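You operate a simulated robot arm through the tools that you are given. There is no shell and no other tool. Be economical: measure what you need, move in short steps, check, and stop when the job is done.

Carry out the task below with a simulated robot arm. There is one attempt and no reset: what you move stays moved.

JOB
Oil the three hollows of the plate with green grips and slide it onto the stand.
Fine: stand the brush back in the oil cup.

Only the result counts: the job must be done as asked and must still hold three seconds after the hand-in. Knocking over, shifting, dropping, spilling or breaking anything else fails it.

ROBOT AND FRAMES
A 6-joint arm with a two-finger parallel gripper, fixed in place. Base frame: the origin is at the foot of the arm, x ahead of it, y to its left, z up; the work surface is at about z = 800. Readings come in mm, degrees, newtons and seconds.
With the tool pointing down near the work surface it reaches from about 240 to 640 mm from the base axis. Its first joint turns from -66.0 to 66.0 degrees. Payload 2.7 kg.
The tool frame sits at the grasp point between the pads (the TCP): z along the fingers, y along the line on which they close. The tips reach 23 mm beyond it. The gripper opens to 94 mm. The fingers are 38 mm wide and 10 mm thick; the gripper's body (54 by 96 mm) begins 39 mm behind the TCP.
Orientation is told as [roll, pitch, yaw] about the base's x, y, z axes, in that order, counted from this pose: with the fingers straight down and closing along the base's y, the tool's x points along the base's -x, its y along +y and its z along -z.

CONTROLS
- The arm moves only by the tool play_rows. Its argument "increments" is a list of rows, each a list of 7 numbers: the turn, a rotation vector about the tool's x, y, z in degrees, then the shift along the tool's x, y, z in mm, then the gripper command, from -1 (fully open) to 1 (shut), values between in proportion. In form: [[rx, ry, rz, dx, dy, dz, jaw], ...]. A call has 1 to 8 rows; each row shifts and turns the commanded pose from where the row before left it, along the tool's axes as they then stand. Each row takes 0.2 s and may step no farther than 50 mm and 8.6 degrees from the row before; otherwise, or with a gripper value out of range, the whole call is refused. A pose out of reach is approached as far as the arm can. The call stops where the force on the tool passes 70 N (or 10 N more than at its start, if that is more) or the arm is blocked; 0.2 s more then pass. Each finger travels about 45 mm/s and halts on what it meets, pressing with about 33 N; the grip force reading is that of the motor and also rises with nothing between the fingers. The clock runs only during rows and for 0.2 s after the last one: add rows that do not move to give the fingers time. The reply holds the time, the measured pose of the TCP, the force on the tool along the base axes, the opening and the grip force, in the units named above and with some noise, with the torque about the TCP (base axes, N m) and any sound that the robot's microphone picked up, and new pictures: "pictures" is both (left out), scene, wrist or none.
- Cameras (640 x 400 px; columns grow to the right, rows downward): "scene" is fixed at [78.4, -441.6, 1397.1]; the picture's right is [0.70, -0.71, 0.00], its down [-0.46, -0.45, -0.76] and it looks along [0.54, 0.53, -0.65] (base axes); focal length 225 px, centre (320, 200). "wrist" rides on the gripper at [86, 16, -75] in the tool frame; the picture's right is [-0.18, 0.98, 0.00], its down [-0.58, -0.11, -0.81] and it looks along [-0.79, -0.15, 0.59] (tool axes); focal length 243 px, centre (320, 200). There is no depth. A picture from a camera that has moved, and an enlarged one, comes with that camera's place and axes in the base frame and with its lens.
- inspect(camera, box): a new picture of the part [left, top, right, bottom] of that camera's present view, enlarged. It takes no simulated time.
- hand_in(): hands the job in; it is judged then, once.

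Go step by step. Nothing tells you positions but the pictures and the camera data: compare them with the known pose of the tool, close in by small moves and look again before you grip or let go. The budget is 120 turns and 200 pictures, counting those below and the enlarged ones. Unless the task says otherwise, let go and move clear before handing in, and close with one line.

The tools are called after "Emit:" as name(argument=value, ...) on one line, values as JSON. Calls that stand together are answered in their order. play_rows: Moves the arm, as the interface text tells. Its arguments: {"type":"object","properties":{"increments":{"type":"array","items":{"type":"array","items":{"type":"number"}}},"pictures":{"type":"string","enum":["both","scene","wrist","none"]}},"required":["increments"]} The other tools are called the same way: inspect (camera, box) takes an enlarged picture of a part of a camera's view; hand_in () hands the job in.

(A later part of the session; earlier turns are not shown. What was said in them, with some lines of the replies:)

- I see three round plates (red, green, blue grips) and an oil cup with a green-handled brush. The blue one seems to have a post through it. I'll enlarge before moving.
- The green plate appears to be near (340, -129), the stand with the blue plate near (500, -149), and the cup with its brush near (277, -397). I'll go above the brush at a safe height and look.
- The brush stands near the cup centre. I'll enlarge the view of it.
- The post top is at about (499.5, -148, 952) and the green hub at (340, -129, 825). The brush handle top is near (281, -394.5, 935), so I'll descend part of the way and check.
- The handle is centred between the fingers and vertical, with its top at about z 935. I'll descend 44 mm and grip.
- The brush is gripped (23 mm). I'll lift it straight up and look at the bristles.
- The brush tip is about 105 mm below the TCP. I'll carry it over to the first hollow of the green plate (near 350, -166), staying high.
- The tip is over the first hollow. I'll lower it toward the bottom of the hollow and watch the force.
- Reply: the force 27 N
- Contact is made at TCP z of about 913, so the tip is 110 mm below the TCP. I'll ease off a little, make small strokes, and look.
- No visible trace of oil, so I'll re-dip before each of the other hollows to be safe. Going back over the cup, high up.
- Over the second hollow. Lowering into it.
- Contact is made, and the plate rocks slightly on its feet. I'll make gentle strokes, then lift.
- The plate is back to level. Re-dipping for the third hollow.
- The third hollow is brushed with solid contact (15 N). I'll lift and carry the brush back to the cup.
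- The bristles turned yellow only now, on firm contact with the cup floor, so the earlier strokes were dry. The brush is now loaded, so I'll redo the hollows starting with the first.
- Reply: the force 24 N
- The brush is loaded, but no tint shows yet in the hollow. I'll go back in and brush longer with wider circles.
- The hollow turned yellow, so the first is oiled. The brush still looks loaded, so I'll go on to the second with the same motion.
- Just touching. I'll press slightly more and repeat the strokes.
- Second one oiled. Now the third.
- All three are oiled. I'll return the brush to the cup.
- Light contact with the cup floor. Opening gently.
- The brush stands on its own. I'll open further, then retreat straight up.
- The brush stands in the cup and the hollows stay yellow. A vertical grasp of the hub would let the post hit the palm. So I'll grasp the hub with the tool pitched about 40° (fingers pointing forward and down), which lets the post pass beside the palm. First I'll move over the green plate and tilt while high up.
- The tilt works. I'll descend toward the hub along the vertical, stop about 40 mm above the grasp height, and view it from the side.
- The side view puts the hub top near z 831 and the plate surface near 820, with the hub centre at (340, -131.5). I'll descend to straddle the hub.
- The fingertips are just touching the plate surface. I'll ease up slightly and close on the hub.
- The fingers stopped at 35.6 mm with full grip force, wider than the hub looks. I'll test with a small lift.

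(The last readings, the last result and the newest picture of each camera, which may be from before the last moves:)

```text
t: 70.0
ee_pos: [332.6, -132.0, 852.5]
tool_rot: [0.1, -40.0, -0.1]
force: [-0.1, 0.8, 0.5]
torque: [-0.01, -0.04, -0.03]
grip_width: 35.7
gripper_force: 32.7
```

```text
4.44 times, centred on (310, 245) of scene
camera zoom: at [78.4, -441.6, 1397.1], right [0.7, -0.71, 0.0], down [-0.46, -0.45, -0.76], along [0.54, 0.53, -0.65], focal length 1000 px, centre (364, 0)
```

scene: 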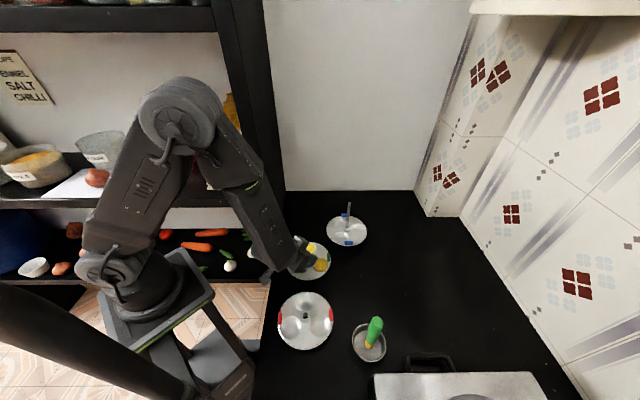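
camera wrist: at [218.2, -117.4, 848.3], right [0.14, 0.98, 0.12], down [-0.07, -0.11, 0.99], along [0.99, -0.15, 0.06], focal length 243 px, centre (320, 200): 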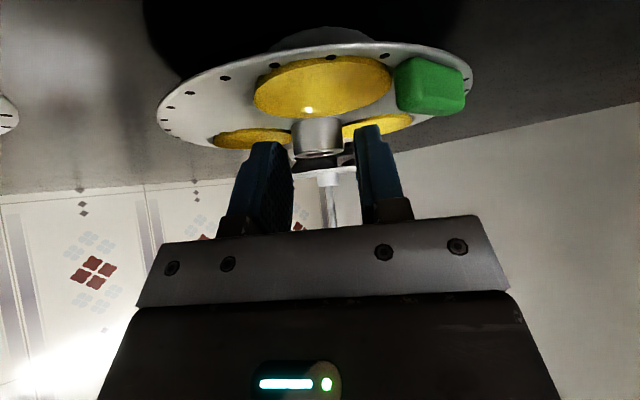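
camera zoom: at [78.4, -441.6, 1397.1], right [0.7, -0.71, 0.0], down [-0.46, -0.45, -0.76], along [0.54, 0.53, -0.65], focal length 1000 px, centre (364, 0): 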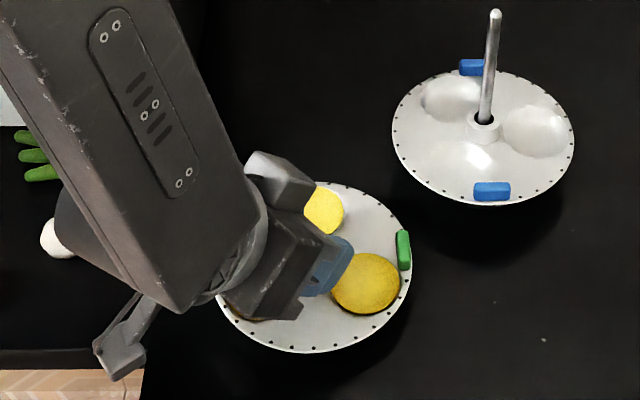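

The plate lifts cleanly and level with the grip. I'll raise it to clear the post top.

Emit:
play_rows(increments=[[0, 0, 0, -11, 0, -13, 1], [0, 0, 0, -22, 0, -26, 1], [0, 0, 0, -22, 0, -26, 1], [0, 0, 0, -22, 0, -26, 1], [0, 0, 0, -22, 0, -26, 1], [0, 0, 0, -11, 0, -13, 1], [0, 0, 0, 0, 0, 0, 1]])

Emit:
inspect(camera="scene", box=[250, 160, 400, 260])

```text
t: 71.6
ee_pos: [335.0, -134.4, 1025.6]
tool_rot: [-0.1, -40.1, 0.0]
force: [-0.3, -0.3, 0.0]
torque: [0.01, 0.0, 0.01]
grip_width: 35.6
gripper_force: 33.1
camera wrist: at [219.6, -119.8, 1025.1], right [0.14, 0.98, 0.12], down [-0.07, -0.11, 0.99], along [0.99, -0.15, 0.06], focal length 243 px, centre (320, 200)
```

scene: 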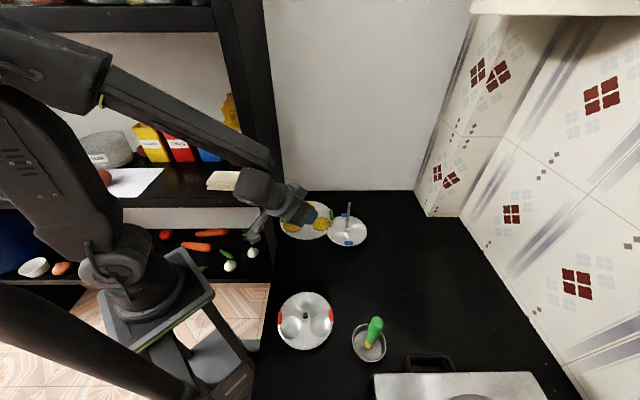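
wrist: 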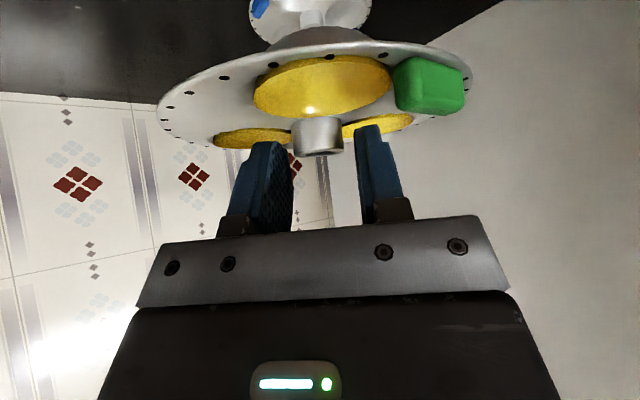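

```text
4.00 times, centred on (325, 210) of scene
camera zoom: at [78.4, -441.6, 1397.1], right [0.7, -0.71, 0.0], down [-0.46, -0.45, -0.76], along [0.54, 0.53, -0.65], focal length 900 px, centre (300, 160)
```

zoom: 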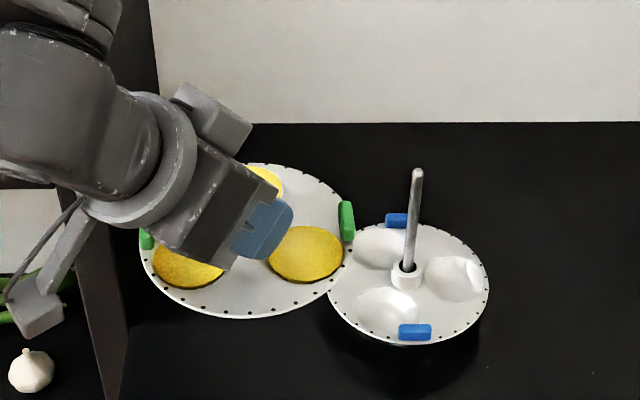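

The green plate is clear above. I'll move it horizontally over the post.

Emit:
play_rows(increments=[[0, 0, 0, -12, -1.5, 10, 1], [0, 0, 0, -24.4, -3, 20.5, 1], [0, 0, 0, -24.4, -3, 20.5, 1], [0, 0, 0, -24.4, -3, 20.5, 1], [0, 0, 0, -24.4, -3, 20.5, 1], [0, 0, 0, -12.2, -1.5, 10.2, 1], [0, 0, 0, 0, 0, 0, 1]])

Emit:
inspect(camera="scene", box=[290, 170, 410, 260])

Emit:
inspect(camera="wrist", box=[200, 0, 440, 160])

```text
t: 73.2
ee_pos: [490.9, -148.6, 1021.6]
tool_rot: [0.1, -40.0, -0.1]
force: [0.0, 0.2, -0.8]
torque: [-0.04, 0.05, -0.01]
grip_width: 35.6
gripper_force: 33.4
camera wrist: at [377.8, -133.9, 1023.2], right [0.14, 0.98, 0.12], down [-0.07, -0.11, 0.99], along [0.99, -0.15, 0.06], focal length 243 px, centre (320, 200)
```

scene: 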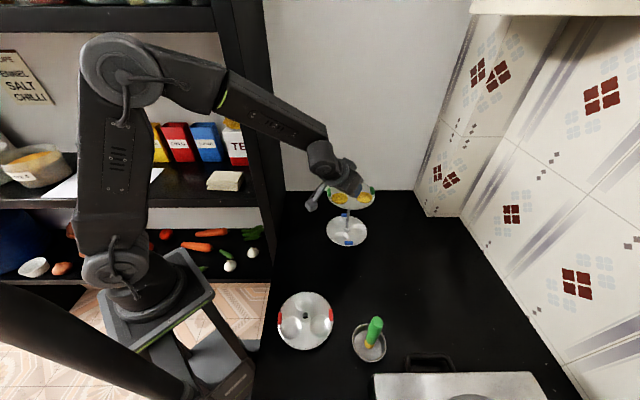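
wrist: 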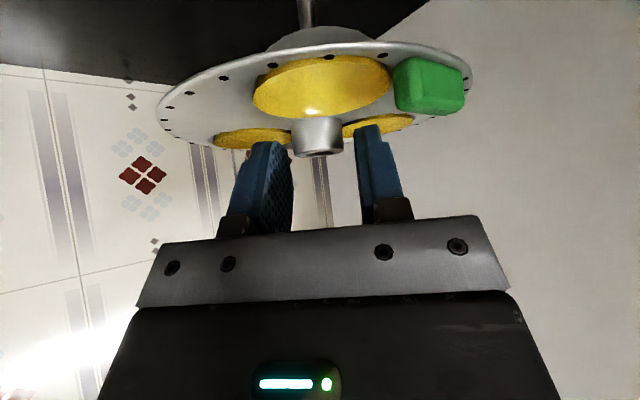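

```text
4.44 times, centred on (350, 215) of scene
camera zoom: at [78.4, -441.6, 1397.1], right [0.7, -0.71, 0.0], down [-0.46, -0.45, -0.76], along [0.54, 0.53, -0.65], focal length 1000 px, centre (187, 133)
```

zoom: 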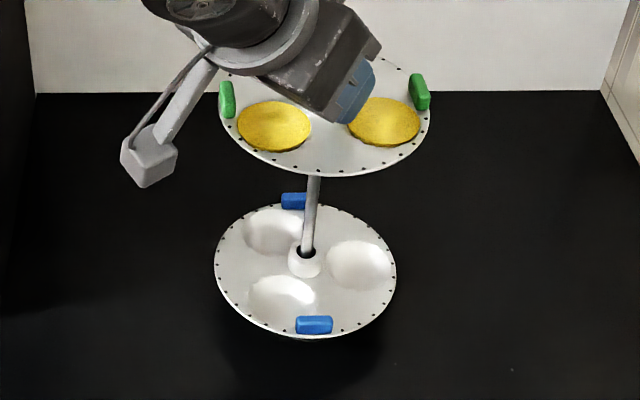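

```text
2.50 times, centred on (320, 80) of wrist
camera zoom: at [377.8, -133.9, 1023.2], right [0.14, 0.98, 0.12], down [-0.07, -0.11, 0.99], along [0.99, -0.15, 0.06], focal length 606 px, centre (320, 500)
```

zoom: 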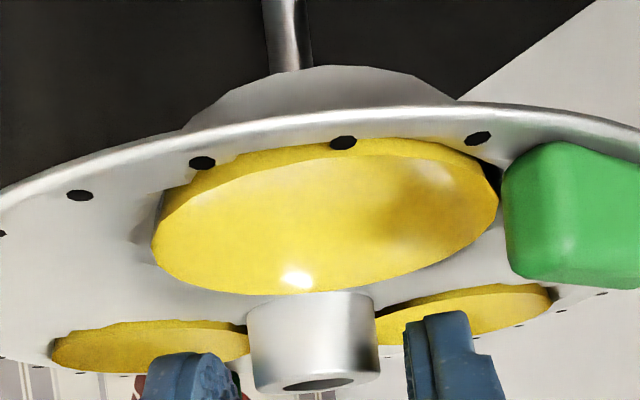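

The scene view shows the plate on the post's axis line, and the wrist view suggests about 1.7 mm more in +x and +y. I'll adjust and lower toward the post top.

Emit:
play_rows(increments=[[0, 0, 0, -1.3, 1.7, 1.1, 1], [0, 0, 0, 6.4, 0, 7.7, 1], [0, 0, 0, 3.2, 0, 3.8, 1], [0, 0, 0, 0, 0, 0, 1]], pictures="none")

Emit:
inspect(camera="scene", box=[310, 170, 390, 230])

Emit:
inspect(camera="wrist", box=[240, 0, 400, 160])

```text
t: 74.2
ee_pos: [494.7, -146.4, 1006.4]
tool_rot: [0.0, -39.9, -0.2]
force: [0.0, 0.1, -0.7]
torque: [0.04, 0.01, 0.01]
grip_width: 35.7
gripper_force: 33.0
```

```text
6.67 times, centred on (350, 200) of scene
camera zoom: at [78.4, -441.6, 1397.1], right [0.7, -0.71, 0.0], down [-0.46, -0.45, -0.76], along [0.54, 0.53, -0.65], focal length 1500 px, centre (120, 200)
```

zoom: 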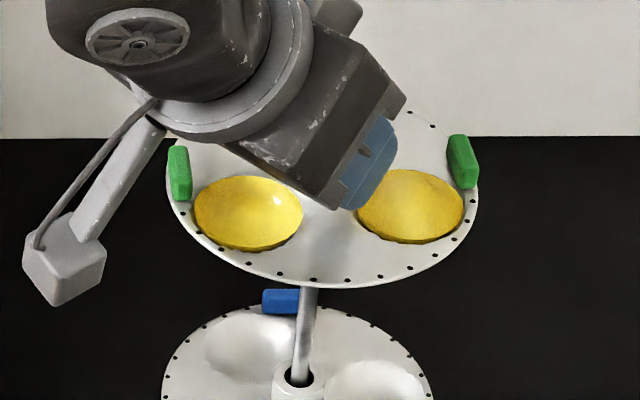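

```text
2.50 times, centred on (320, 80) of wrist
camera zoom: at [379.5, -132.1, 1008.2], right [0.14, 0.98, 0.12], down [-0.07, -0.11, 0.99], along [0.99, -0.15, 0.06], focal length 606 px, centre (320, 500)
```

zoom: 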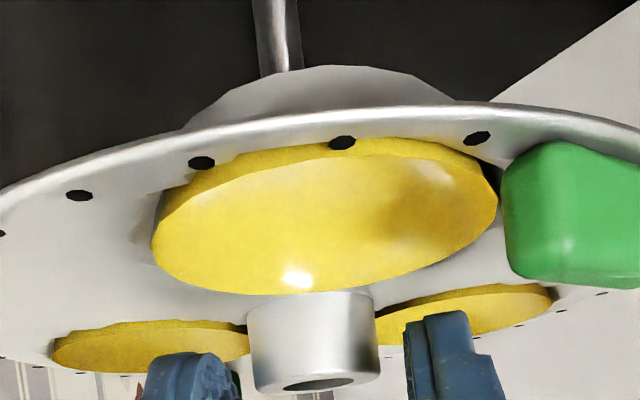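

Both views now agree that the hub is on the post axis. Lowering slowly while watching the force.

Emit:
play_rows(increments=[[0, 0, 0, 2.6, 0, 3.1, 1], [0, 0, 0, 2.6, 0, 3.1, 1], [0, 0, 0, 2.6, 0, 3.1, 1]], pictures="none")

Emit:
play_rows(increments=[[0, 0, 0, 2.6, 0, 3.1, 1], [0, 0, 0, 2.6, 0, 3.1, 1]], pictures="none")

```text
t: 75.0
ee_pos: [493.1, -146.1, 994.7]
tool_rot: [0.0, -40.0, -0.1]
force: [0.3, 0.4, 0.0]
torque: [0.05, 0.0, 0.01]
grip_width: 35.6
gripper_force: 33.3
```

```text
t: 75.6
ee_pos: [494.4, -146.1, 988.0]
tool_rot: [0.2, -40.1, -0.1]
force: [0.4, 0.1, -0.8]
torque: [0.0, 0.01, 0.01]
grip_width: 35.5
gripper_force: 32.9
```

Emit:
play_rows(increments=[[0, 0, 0, 2.6, 0, 3.1, 1], [0, 0, 0, 2.6, 0, 3.1, 1]], pictures="none")

Emit:
play_rows(increments=[[0, 0, 0, 1.9, 0, 2.3, 1], [0, 0, 0, 1.9, 0, 2.3, 1]], pictures="none")

Emit:
inspect(camera="wrist", box=[240, 0, 400, 160])

```text
t: 76.2
ee_pos: [493.8, -147.0, 978.8]
tool_rot: [0.0, -40.0, -0.2]
force: [0.3, 0.1, -1.0]
torque: [-0.01, 0.0, 0.0]
grip_width: 35.6
gripper_force: 33.5
```

```text
t: 76.8
ee_pos: [493.2, -146.6, 973.6]
tool_rot: [0.0, -40.1, -0.1]
force: [0.5, -0.4, -1.2]
torque: [0.0, 0.04, 0.03]
grip_width: 35.4
gripper_force: 32.7
```

```text
2.50 times, centred on (320, 80) of wrist
camera zoom: at [379.0, -131.7, 974.4], right [0.14, 0.98, 0.12], down [-0.07, -0.11, 0.99], along [0.99, -0.15, 0.06], focal length 606 px, centre (320, 500)
```

zoom: 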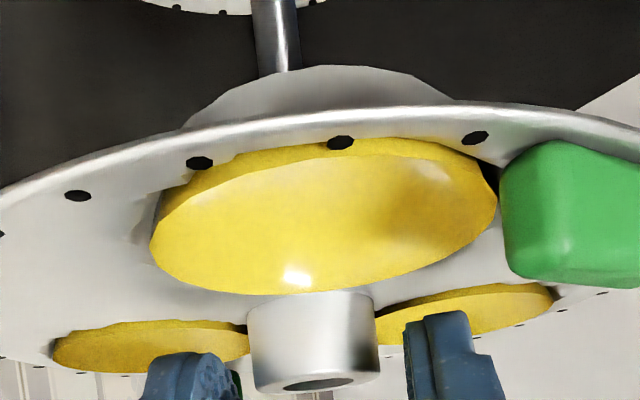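

Emit:
play_rows(increments=[[0, 0, 0, 1.9, 0, 2.3, 1], [0, 0, 0, 1.9, 0, 2.3, 1]], pictures="none")

Emit:
play_rows(increments=[[0, 0, 0, 1.9, 0, 2.3, 1], [0, 0, 0, 1.9, 0, 2.3, 1]], pictures="none")

Emit:
play_rows(increments=[[0, 0, 0, 1.9, 0, 2.3, 1], [0, 0, 0, 1.9, 0, 2.3, 1]], pictures="wrist")

Emit:
inspect(camera="wrist", box=[240, 60, 400, 220])

```text
t: 77.4
ee_pos: [491.8, -146.8, 967.5]
tool_rot: [0.1, -40.1, -0.1]
force: [0.0, 0.1, -0.8]
torque: [0.02, 0.02, -0.02]
grip_width: 35.7
gripper_force: 33.0
```

```text
t: 78.0
ee_pos: [493.7, -146.1, 961.1]
tool_rot: [0.0, -40.0, -0.1]
force: [0.3, -0.1, -0.6]
torque: [-0.04, 0.02, -0.01]
grip_width: 35.8
gripper_force: 33.8
```

```text
t: 78.6
ee_pos: [493.2, -146.2, 956.0]
tool_rot: [0.0, -40.1, 0.0]
force: [-1.1, 0.1, -0.8]
torque: [0.02, 0.0, -0.01]
grip_width: 35.4
gripper_force: 33.0
camera wrist: at [379.5, -131.0, 956.0], right [0.14, 0.98, 0.12], down [-0.07, -0.11, 0.99], along [0.99, -0.15, 0.06], focal length 243 px, centre (320, 200)
```

wrist: 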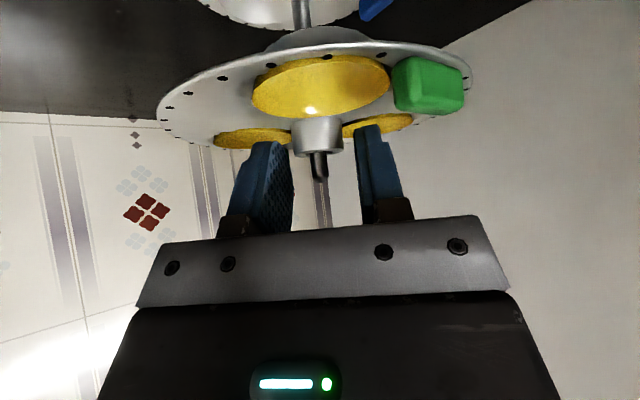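

```text
2.50 times, centred on (320, 140) of wrist
camera zoom: at [379.5, -131.0, 956.0], right [0.14, 0.98, 0.12], down [-0.07, -0.11, 0.99], along [0.99, -0.15, 0.06], focal length 606 px, centre (320, 350)
```

zoom: 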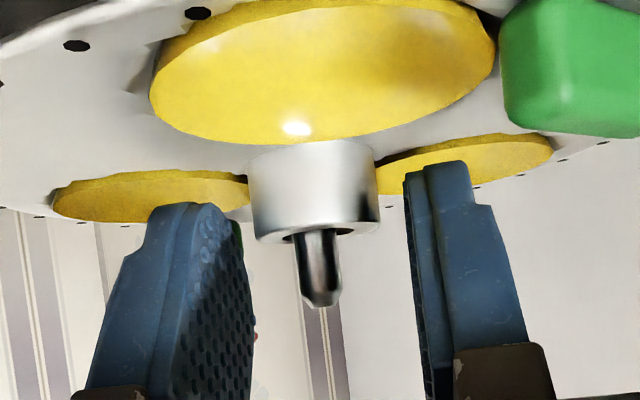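

The post has come up through the hub, clear of the bore and the palm. Sliding the plate further down.

Emit:
play_rows(increments=[[0, 0, 0, 2.6, 0, 3.1, 1], [0, 0, 0, 2.6, 0, 3.1, 1], [0, 0, 0, 2.6, 0, 3.1, 1], [0, 0, 0, 2.6, 0, 3.1, 1], [0, 0, 0, 2.6, 0, 3.1, 1], [0, 0, 0, 2.6, 0, 3.1, 1], [0, 0, 0, 2.6, 0, 3.1, 1], [0, 0, 0, 2.6, 0, 3.1, 1]])

Emit:
inspect(camera="wrist", box=[200, 0, 440, 240])

Emit:
inspect(camera="scene", box=[290, 170, 410, 260])

```text
t: 80.4
ee_pos: [493.1, -147.1, 922.2]
tool_rot: [0.0, -40.0, 0.0]
force: [-0.2, -0.2, -0.8]
torque: [0.02, 0.01, -0.01]
grip_width: 35.6
gripper_force: 32.4
camera wrist: at [379.2, -131.0, 923.5], right [0.14, 0.98, 0.12], down [-0.07, -0.11, 0.99], along [0.99, -0.15, 0.06], focal length 243 px, centre (320, 200)
```

scene: 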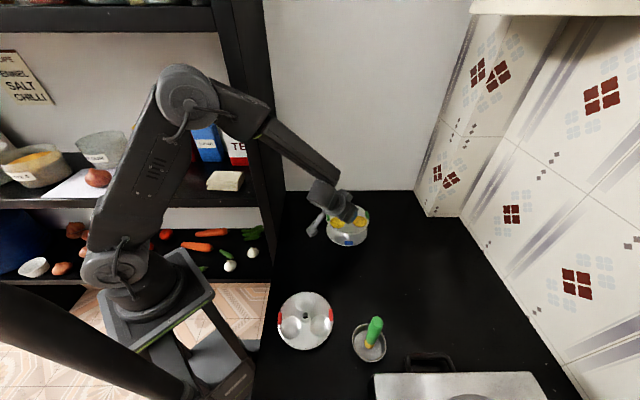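
wrist: 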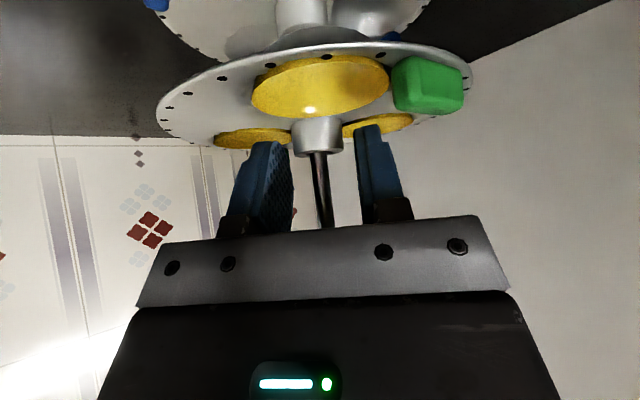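

```text
1.67 times, centred on (320, 120) of wrist
camera zoom: at [379.2, -131.0, 923.5], right [0.14, 0.98, 0.12], down [-0.07, -0.11, 0.99], along [0.99, -0.15, 0.06], focal length 404 px, centre (320, 333)
```

zoom: 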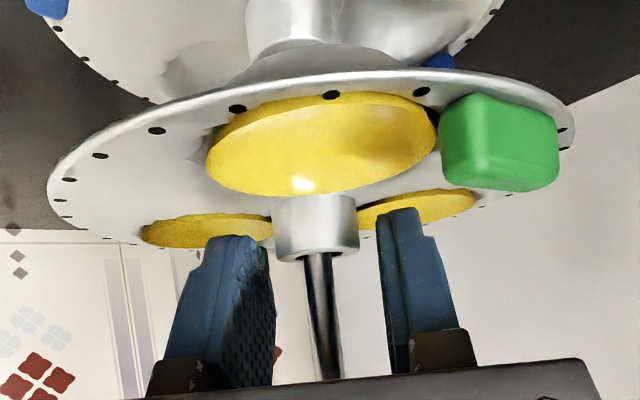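

```text
4.44 times, centred on (350, 215) of scene
camera zoom: at [78.4, -441.6, 1397.1], right [0.7, -0.71, 0.0], down [-0.46, -0.45, -0.76], along [0.54, 0.53, -0.65], focal length 1000 px, centre (187, 133)
```

zoom: 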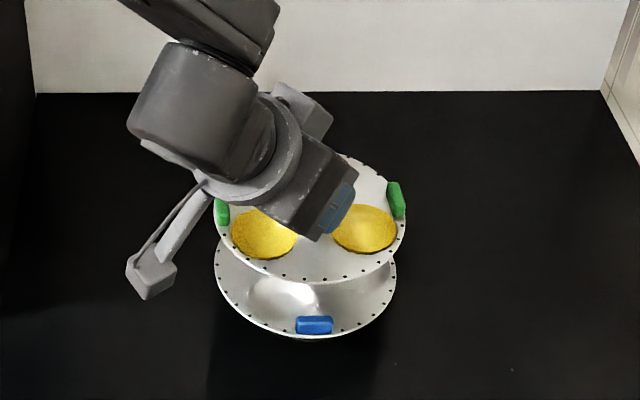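

Emit:
play_rows(increments=[[0, 0, 0, 2.6, 0, 3.1, 1], [0, 0, 0, 2.6, 0, 3.1, 1], [0, 0, 0, 2.6, 0, 3.1, 1], [0, 0, 0, 2.6, 0, 3.1, 1]], pictures="none")

Emit:
play_rows(increments=[[0, 0, 0, 1.9, 0, 2.3, 1], [0, 0, 0, 1.9, 0, 2.3, 1]], pictures="none")

Emit:
play_rows(increments=[[0, 0, 0, 1.3, 0, 1.5, 1], [0, 0, 0, 1.3, 0, 1.5, 1]], pictures="none")

```text
t: 81.4
ee_pos: [493.1, -146.2, 906.5]
tool_rot: [0.1, -40.1, -0.1]
force: [-0.6, -0.7, -0.9]
torque: [-0.01, -0.01, -0.01]
grip_width: 35.6
gripper_force: 33.2
```

```text
t: 82.0
ee_pos: [492.9, -147.2, 901.4]
tool_rot: [0.1, -40.1, -0.1]
force: [0.2, 1.2, -0.3]
torque: [0.0, -0.01, 0.01]
grip_width: 35.7
gripper_force: 32.3
```

```text
t: 82.6
ee_pos: [493.1, -147.3, 897.0]
tool_rot: [0.1, -40.1, -0.1]
force: [0.0, -0.1, 1.8]
torque: [-0.03, 0.04, -0.02]
grip_width: 35.8
gripper_force: 33.0
```

Emit:
play_rows(increments=[[0, 0, 0, 0.65, 0, 0.75, 1], [0, 0, 0, 0, 0, 0, 1]], pictures="wrist")

Emit:
inspect(camera="wrist", box=[200, 0, 440, 240])

Emit:
inspect(camera="scene", box=[290, 170, 410, 260])

```text
t: 83.2
ee_pos: [494.7, -146.1, 896.6]
tool_rot: [0.0, -40.3, -0.1]
force: [-2.8, 0.3, 11.5]
torque: [0.0, 0.2, -0.01]
grip_width: 35.7
gripper_force: 32.7
camera wrist: at [380.0, -131.4, 897.6], right [0.14, 0.98, 0.12], down [-0.08, -0.11, 0.99], along [0.99, -0.15, 0.06], focal length 243 px, centre (320, 200)
```

wrist: 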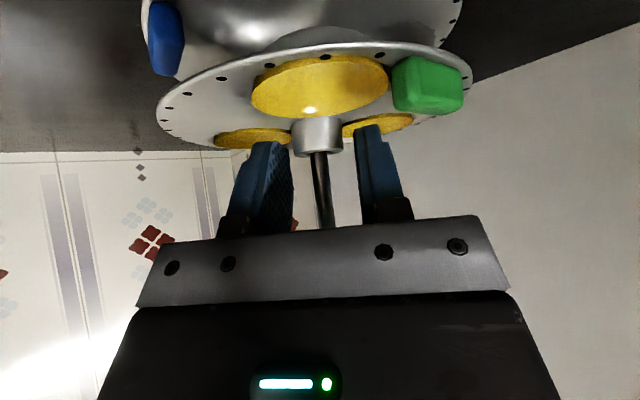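

```text
1.67 times, centred on (320, 120) of wrist
camera zoom: at [380.0, -131.4, 897.6], right [0.14, 0.98, 0.12], down [-0.08, -0.11, 0.99], along [0.99, -0.15, 0.06], focal length 404 px, centre (320, 333)
```

zoom: 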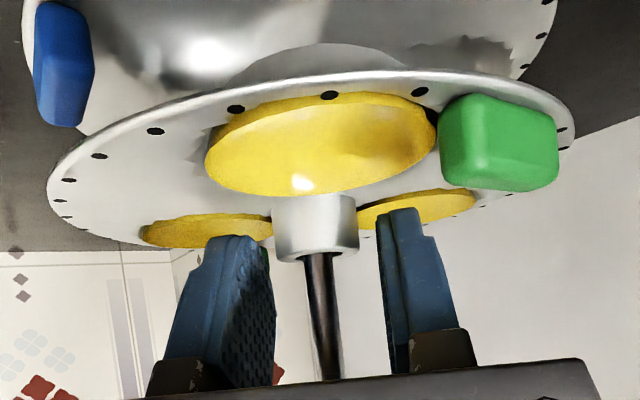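

```text
4.44 times, centred on (350, 215) of scene
camera zoom: at [78.1, -441.6, 1397.1], right [0.7, -0.71, 0.0], down [-0.46, -0.45, -0.76], along [0.54, 0.53, -0.65], focal length 1000 px, centre (187, 133)
```

zoom: 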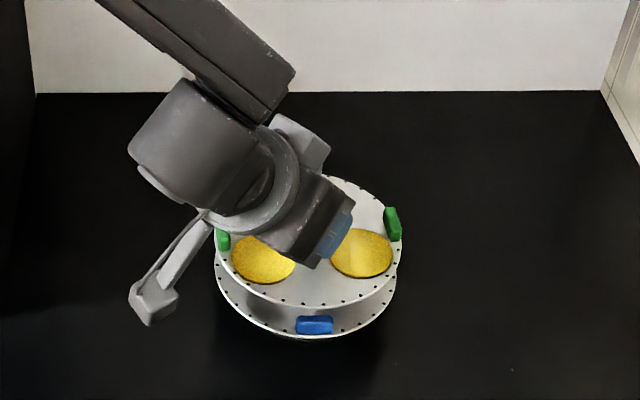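

The plate has met the hub below (11 N), which matches the hub length. I'll ease off and open the fingers.

Emit:
play_rows(increments=[[0, 0, 0, -0.4, 0, -0.5, 0.2], [0, 0, 0, 0, 0, 0, 0.15], [0, 0, 0, 0, 0, 0, 0], [0, 0, 0, 0, 0, 0, -0.2], [0, 0, 0, 0, 0, 0, -0.2]], pictures="wrist")

Emit:
inspect(camera="wrist", box=[200, 0, 440, 240])

Emit:
inspect(camera="scene", box=[290, 170, 410, 260])

```text
t: 84.4
ee_pos: [494.7, -146.1, 897.0]
tool_rot: [0.0, -39.9, -0.1]
force: [-0.6, 0.1, 2.4]
torque: [0.02, -0.03, 0.02]
grip_width: 55.8
gripper_force: 0.0
camera wrist: at [379.5, -131.5, 897.7], right [0.14, 0.98, 0.12], down [-0.07, -0.11, 0.99], along [0.99, -0.15, 0.06], focal length 243 px, centre (320, 200)
```

wrist: 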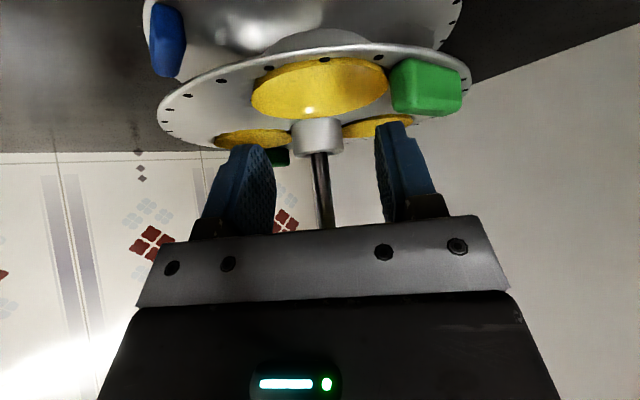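

```text
1.67 times, centred on (320, 120) of wrist
camera zoom: at [379.5, -131.5, 897.7], right [0.14, 0.98, 0.12], down [-0.07, -0.11, 0.99], along [0.99, -0.15, 0.06], focal length 404 px, centre (320, 333)
```

zoom: 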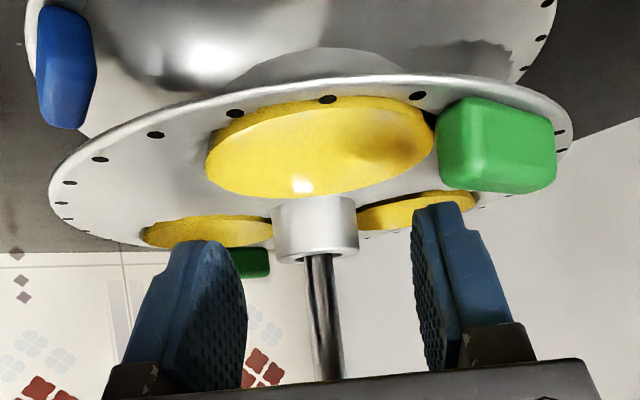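

```text
4.44 times, centred on (350, 215) of scene
camera zoom: at [78.3, -441.6, 1397.1], right [0.7, -0.71, 0.0], down [-0.46, -0.45, -0.76], along [0.54, 0.53, -0.65], focal length 1000 px, centre (187, 133)
```

zoom: 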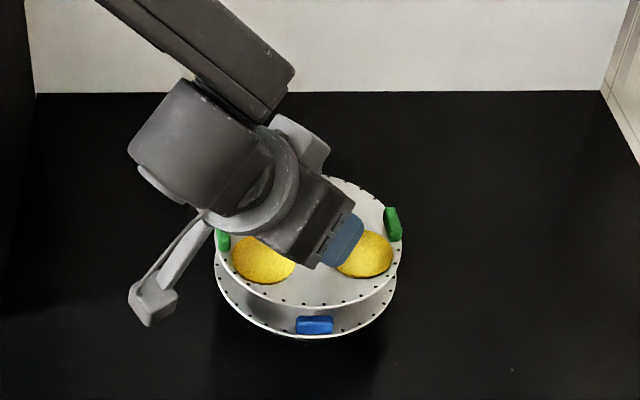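

Released, and the plate stays seated. I'll back off along the finger axis, away from the post.

Emit:
play_rows(increments=[[0, 0, 0, 0, 0, -10, -0.2], [0, 0, 0, 0, 0, -20, -0.2], [0, 0, 0, 0, 0, -35, -0.2], [0, 0, 0, 0, 0, -45, -0.2], [0, 0, 0, 0, 0, -45, -0.2], [0, 0, 0, 0, 0, 0, -0.2]])

Emit:
inspect(camera="scene", box=[290, 170, 410, 260])

Emit:
inspect(camera="scene", box=[260, 280, 420, 380])

```text
t: 85.8
ee_pos: [393.3, -146.3, 1015.0]
tool_rot: [0.1, -40.0, -0.1]
force: [-0.6, 0.4, 0.4]
torque: [-0.01, 0.01, 0.0]
grip_width: 56.5
gripper_force: 0.0
camera wrist: at [279.4, -131.7, 1016.0], right [0.14, 0.98, 0.12], down [-0.07, -0.11, 0.99], along [0.99, -0.15, 0.06], focal length 243 px, centre (320, 200)
```

scene: 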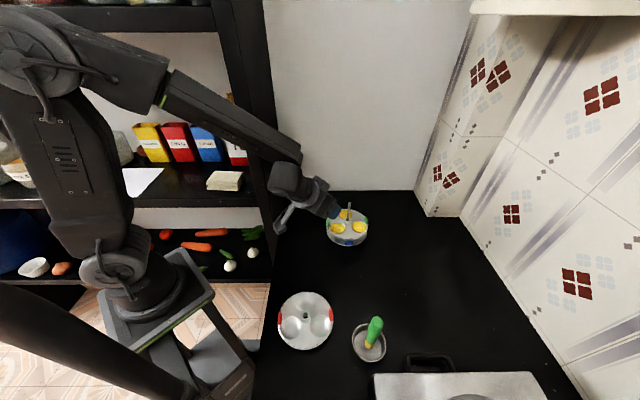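
wrist: 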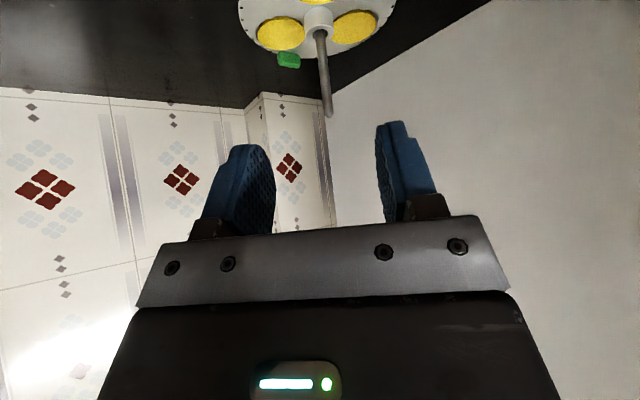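

```text
4.44 times, centred on (350, 215) of scene
camera zoom: at [78.3, -441.6, 1397.1], right [0.7, -0.71, 0.0], down [-0.46, -0.45, -0.76], along [0.54, 0.53, -0.65], focal length 1000 px, centre (187, 133)
```

zoom: 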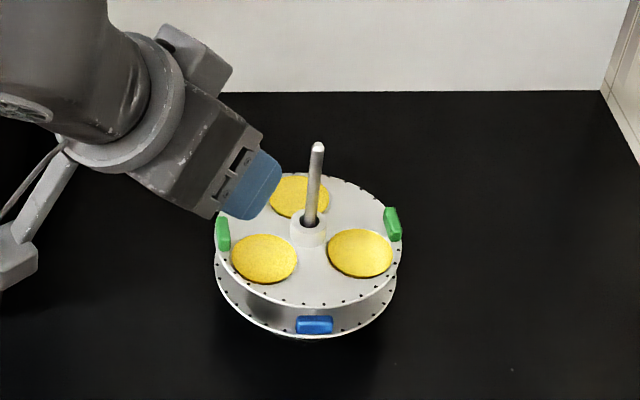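

```text
4.00 times, centred on (340, 330) of scene
camera zoom: at [78.3, -441.6, 1397.1], right [0.7, -0.71, 0.0], down [-0.46, -0.45, -0.76], along [0.54, 0.53, -0.65], focal length 900 px, centre (240, -320)
```

zoom: 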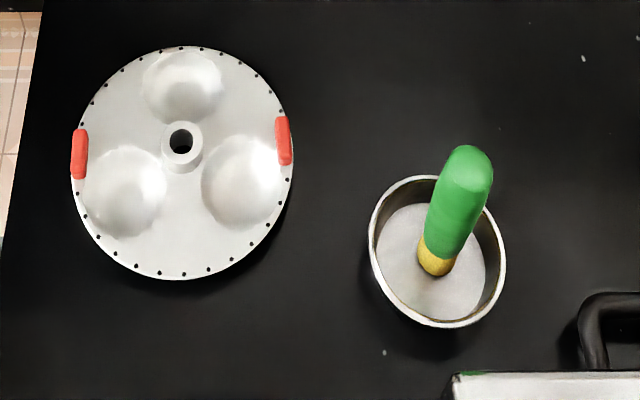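

The green plate sits level on the stand with all three hollows oiled. The brush stands in the cup, and everything else is where it was.

Emit:
hand_in()

```text
The job is handed in.
```

The green-gripped plate's three hollows are oiled, the plate is seated on the stand's post above the blue one, and the brush is standing back in the oil cup.
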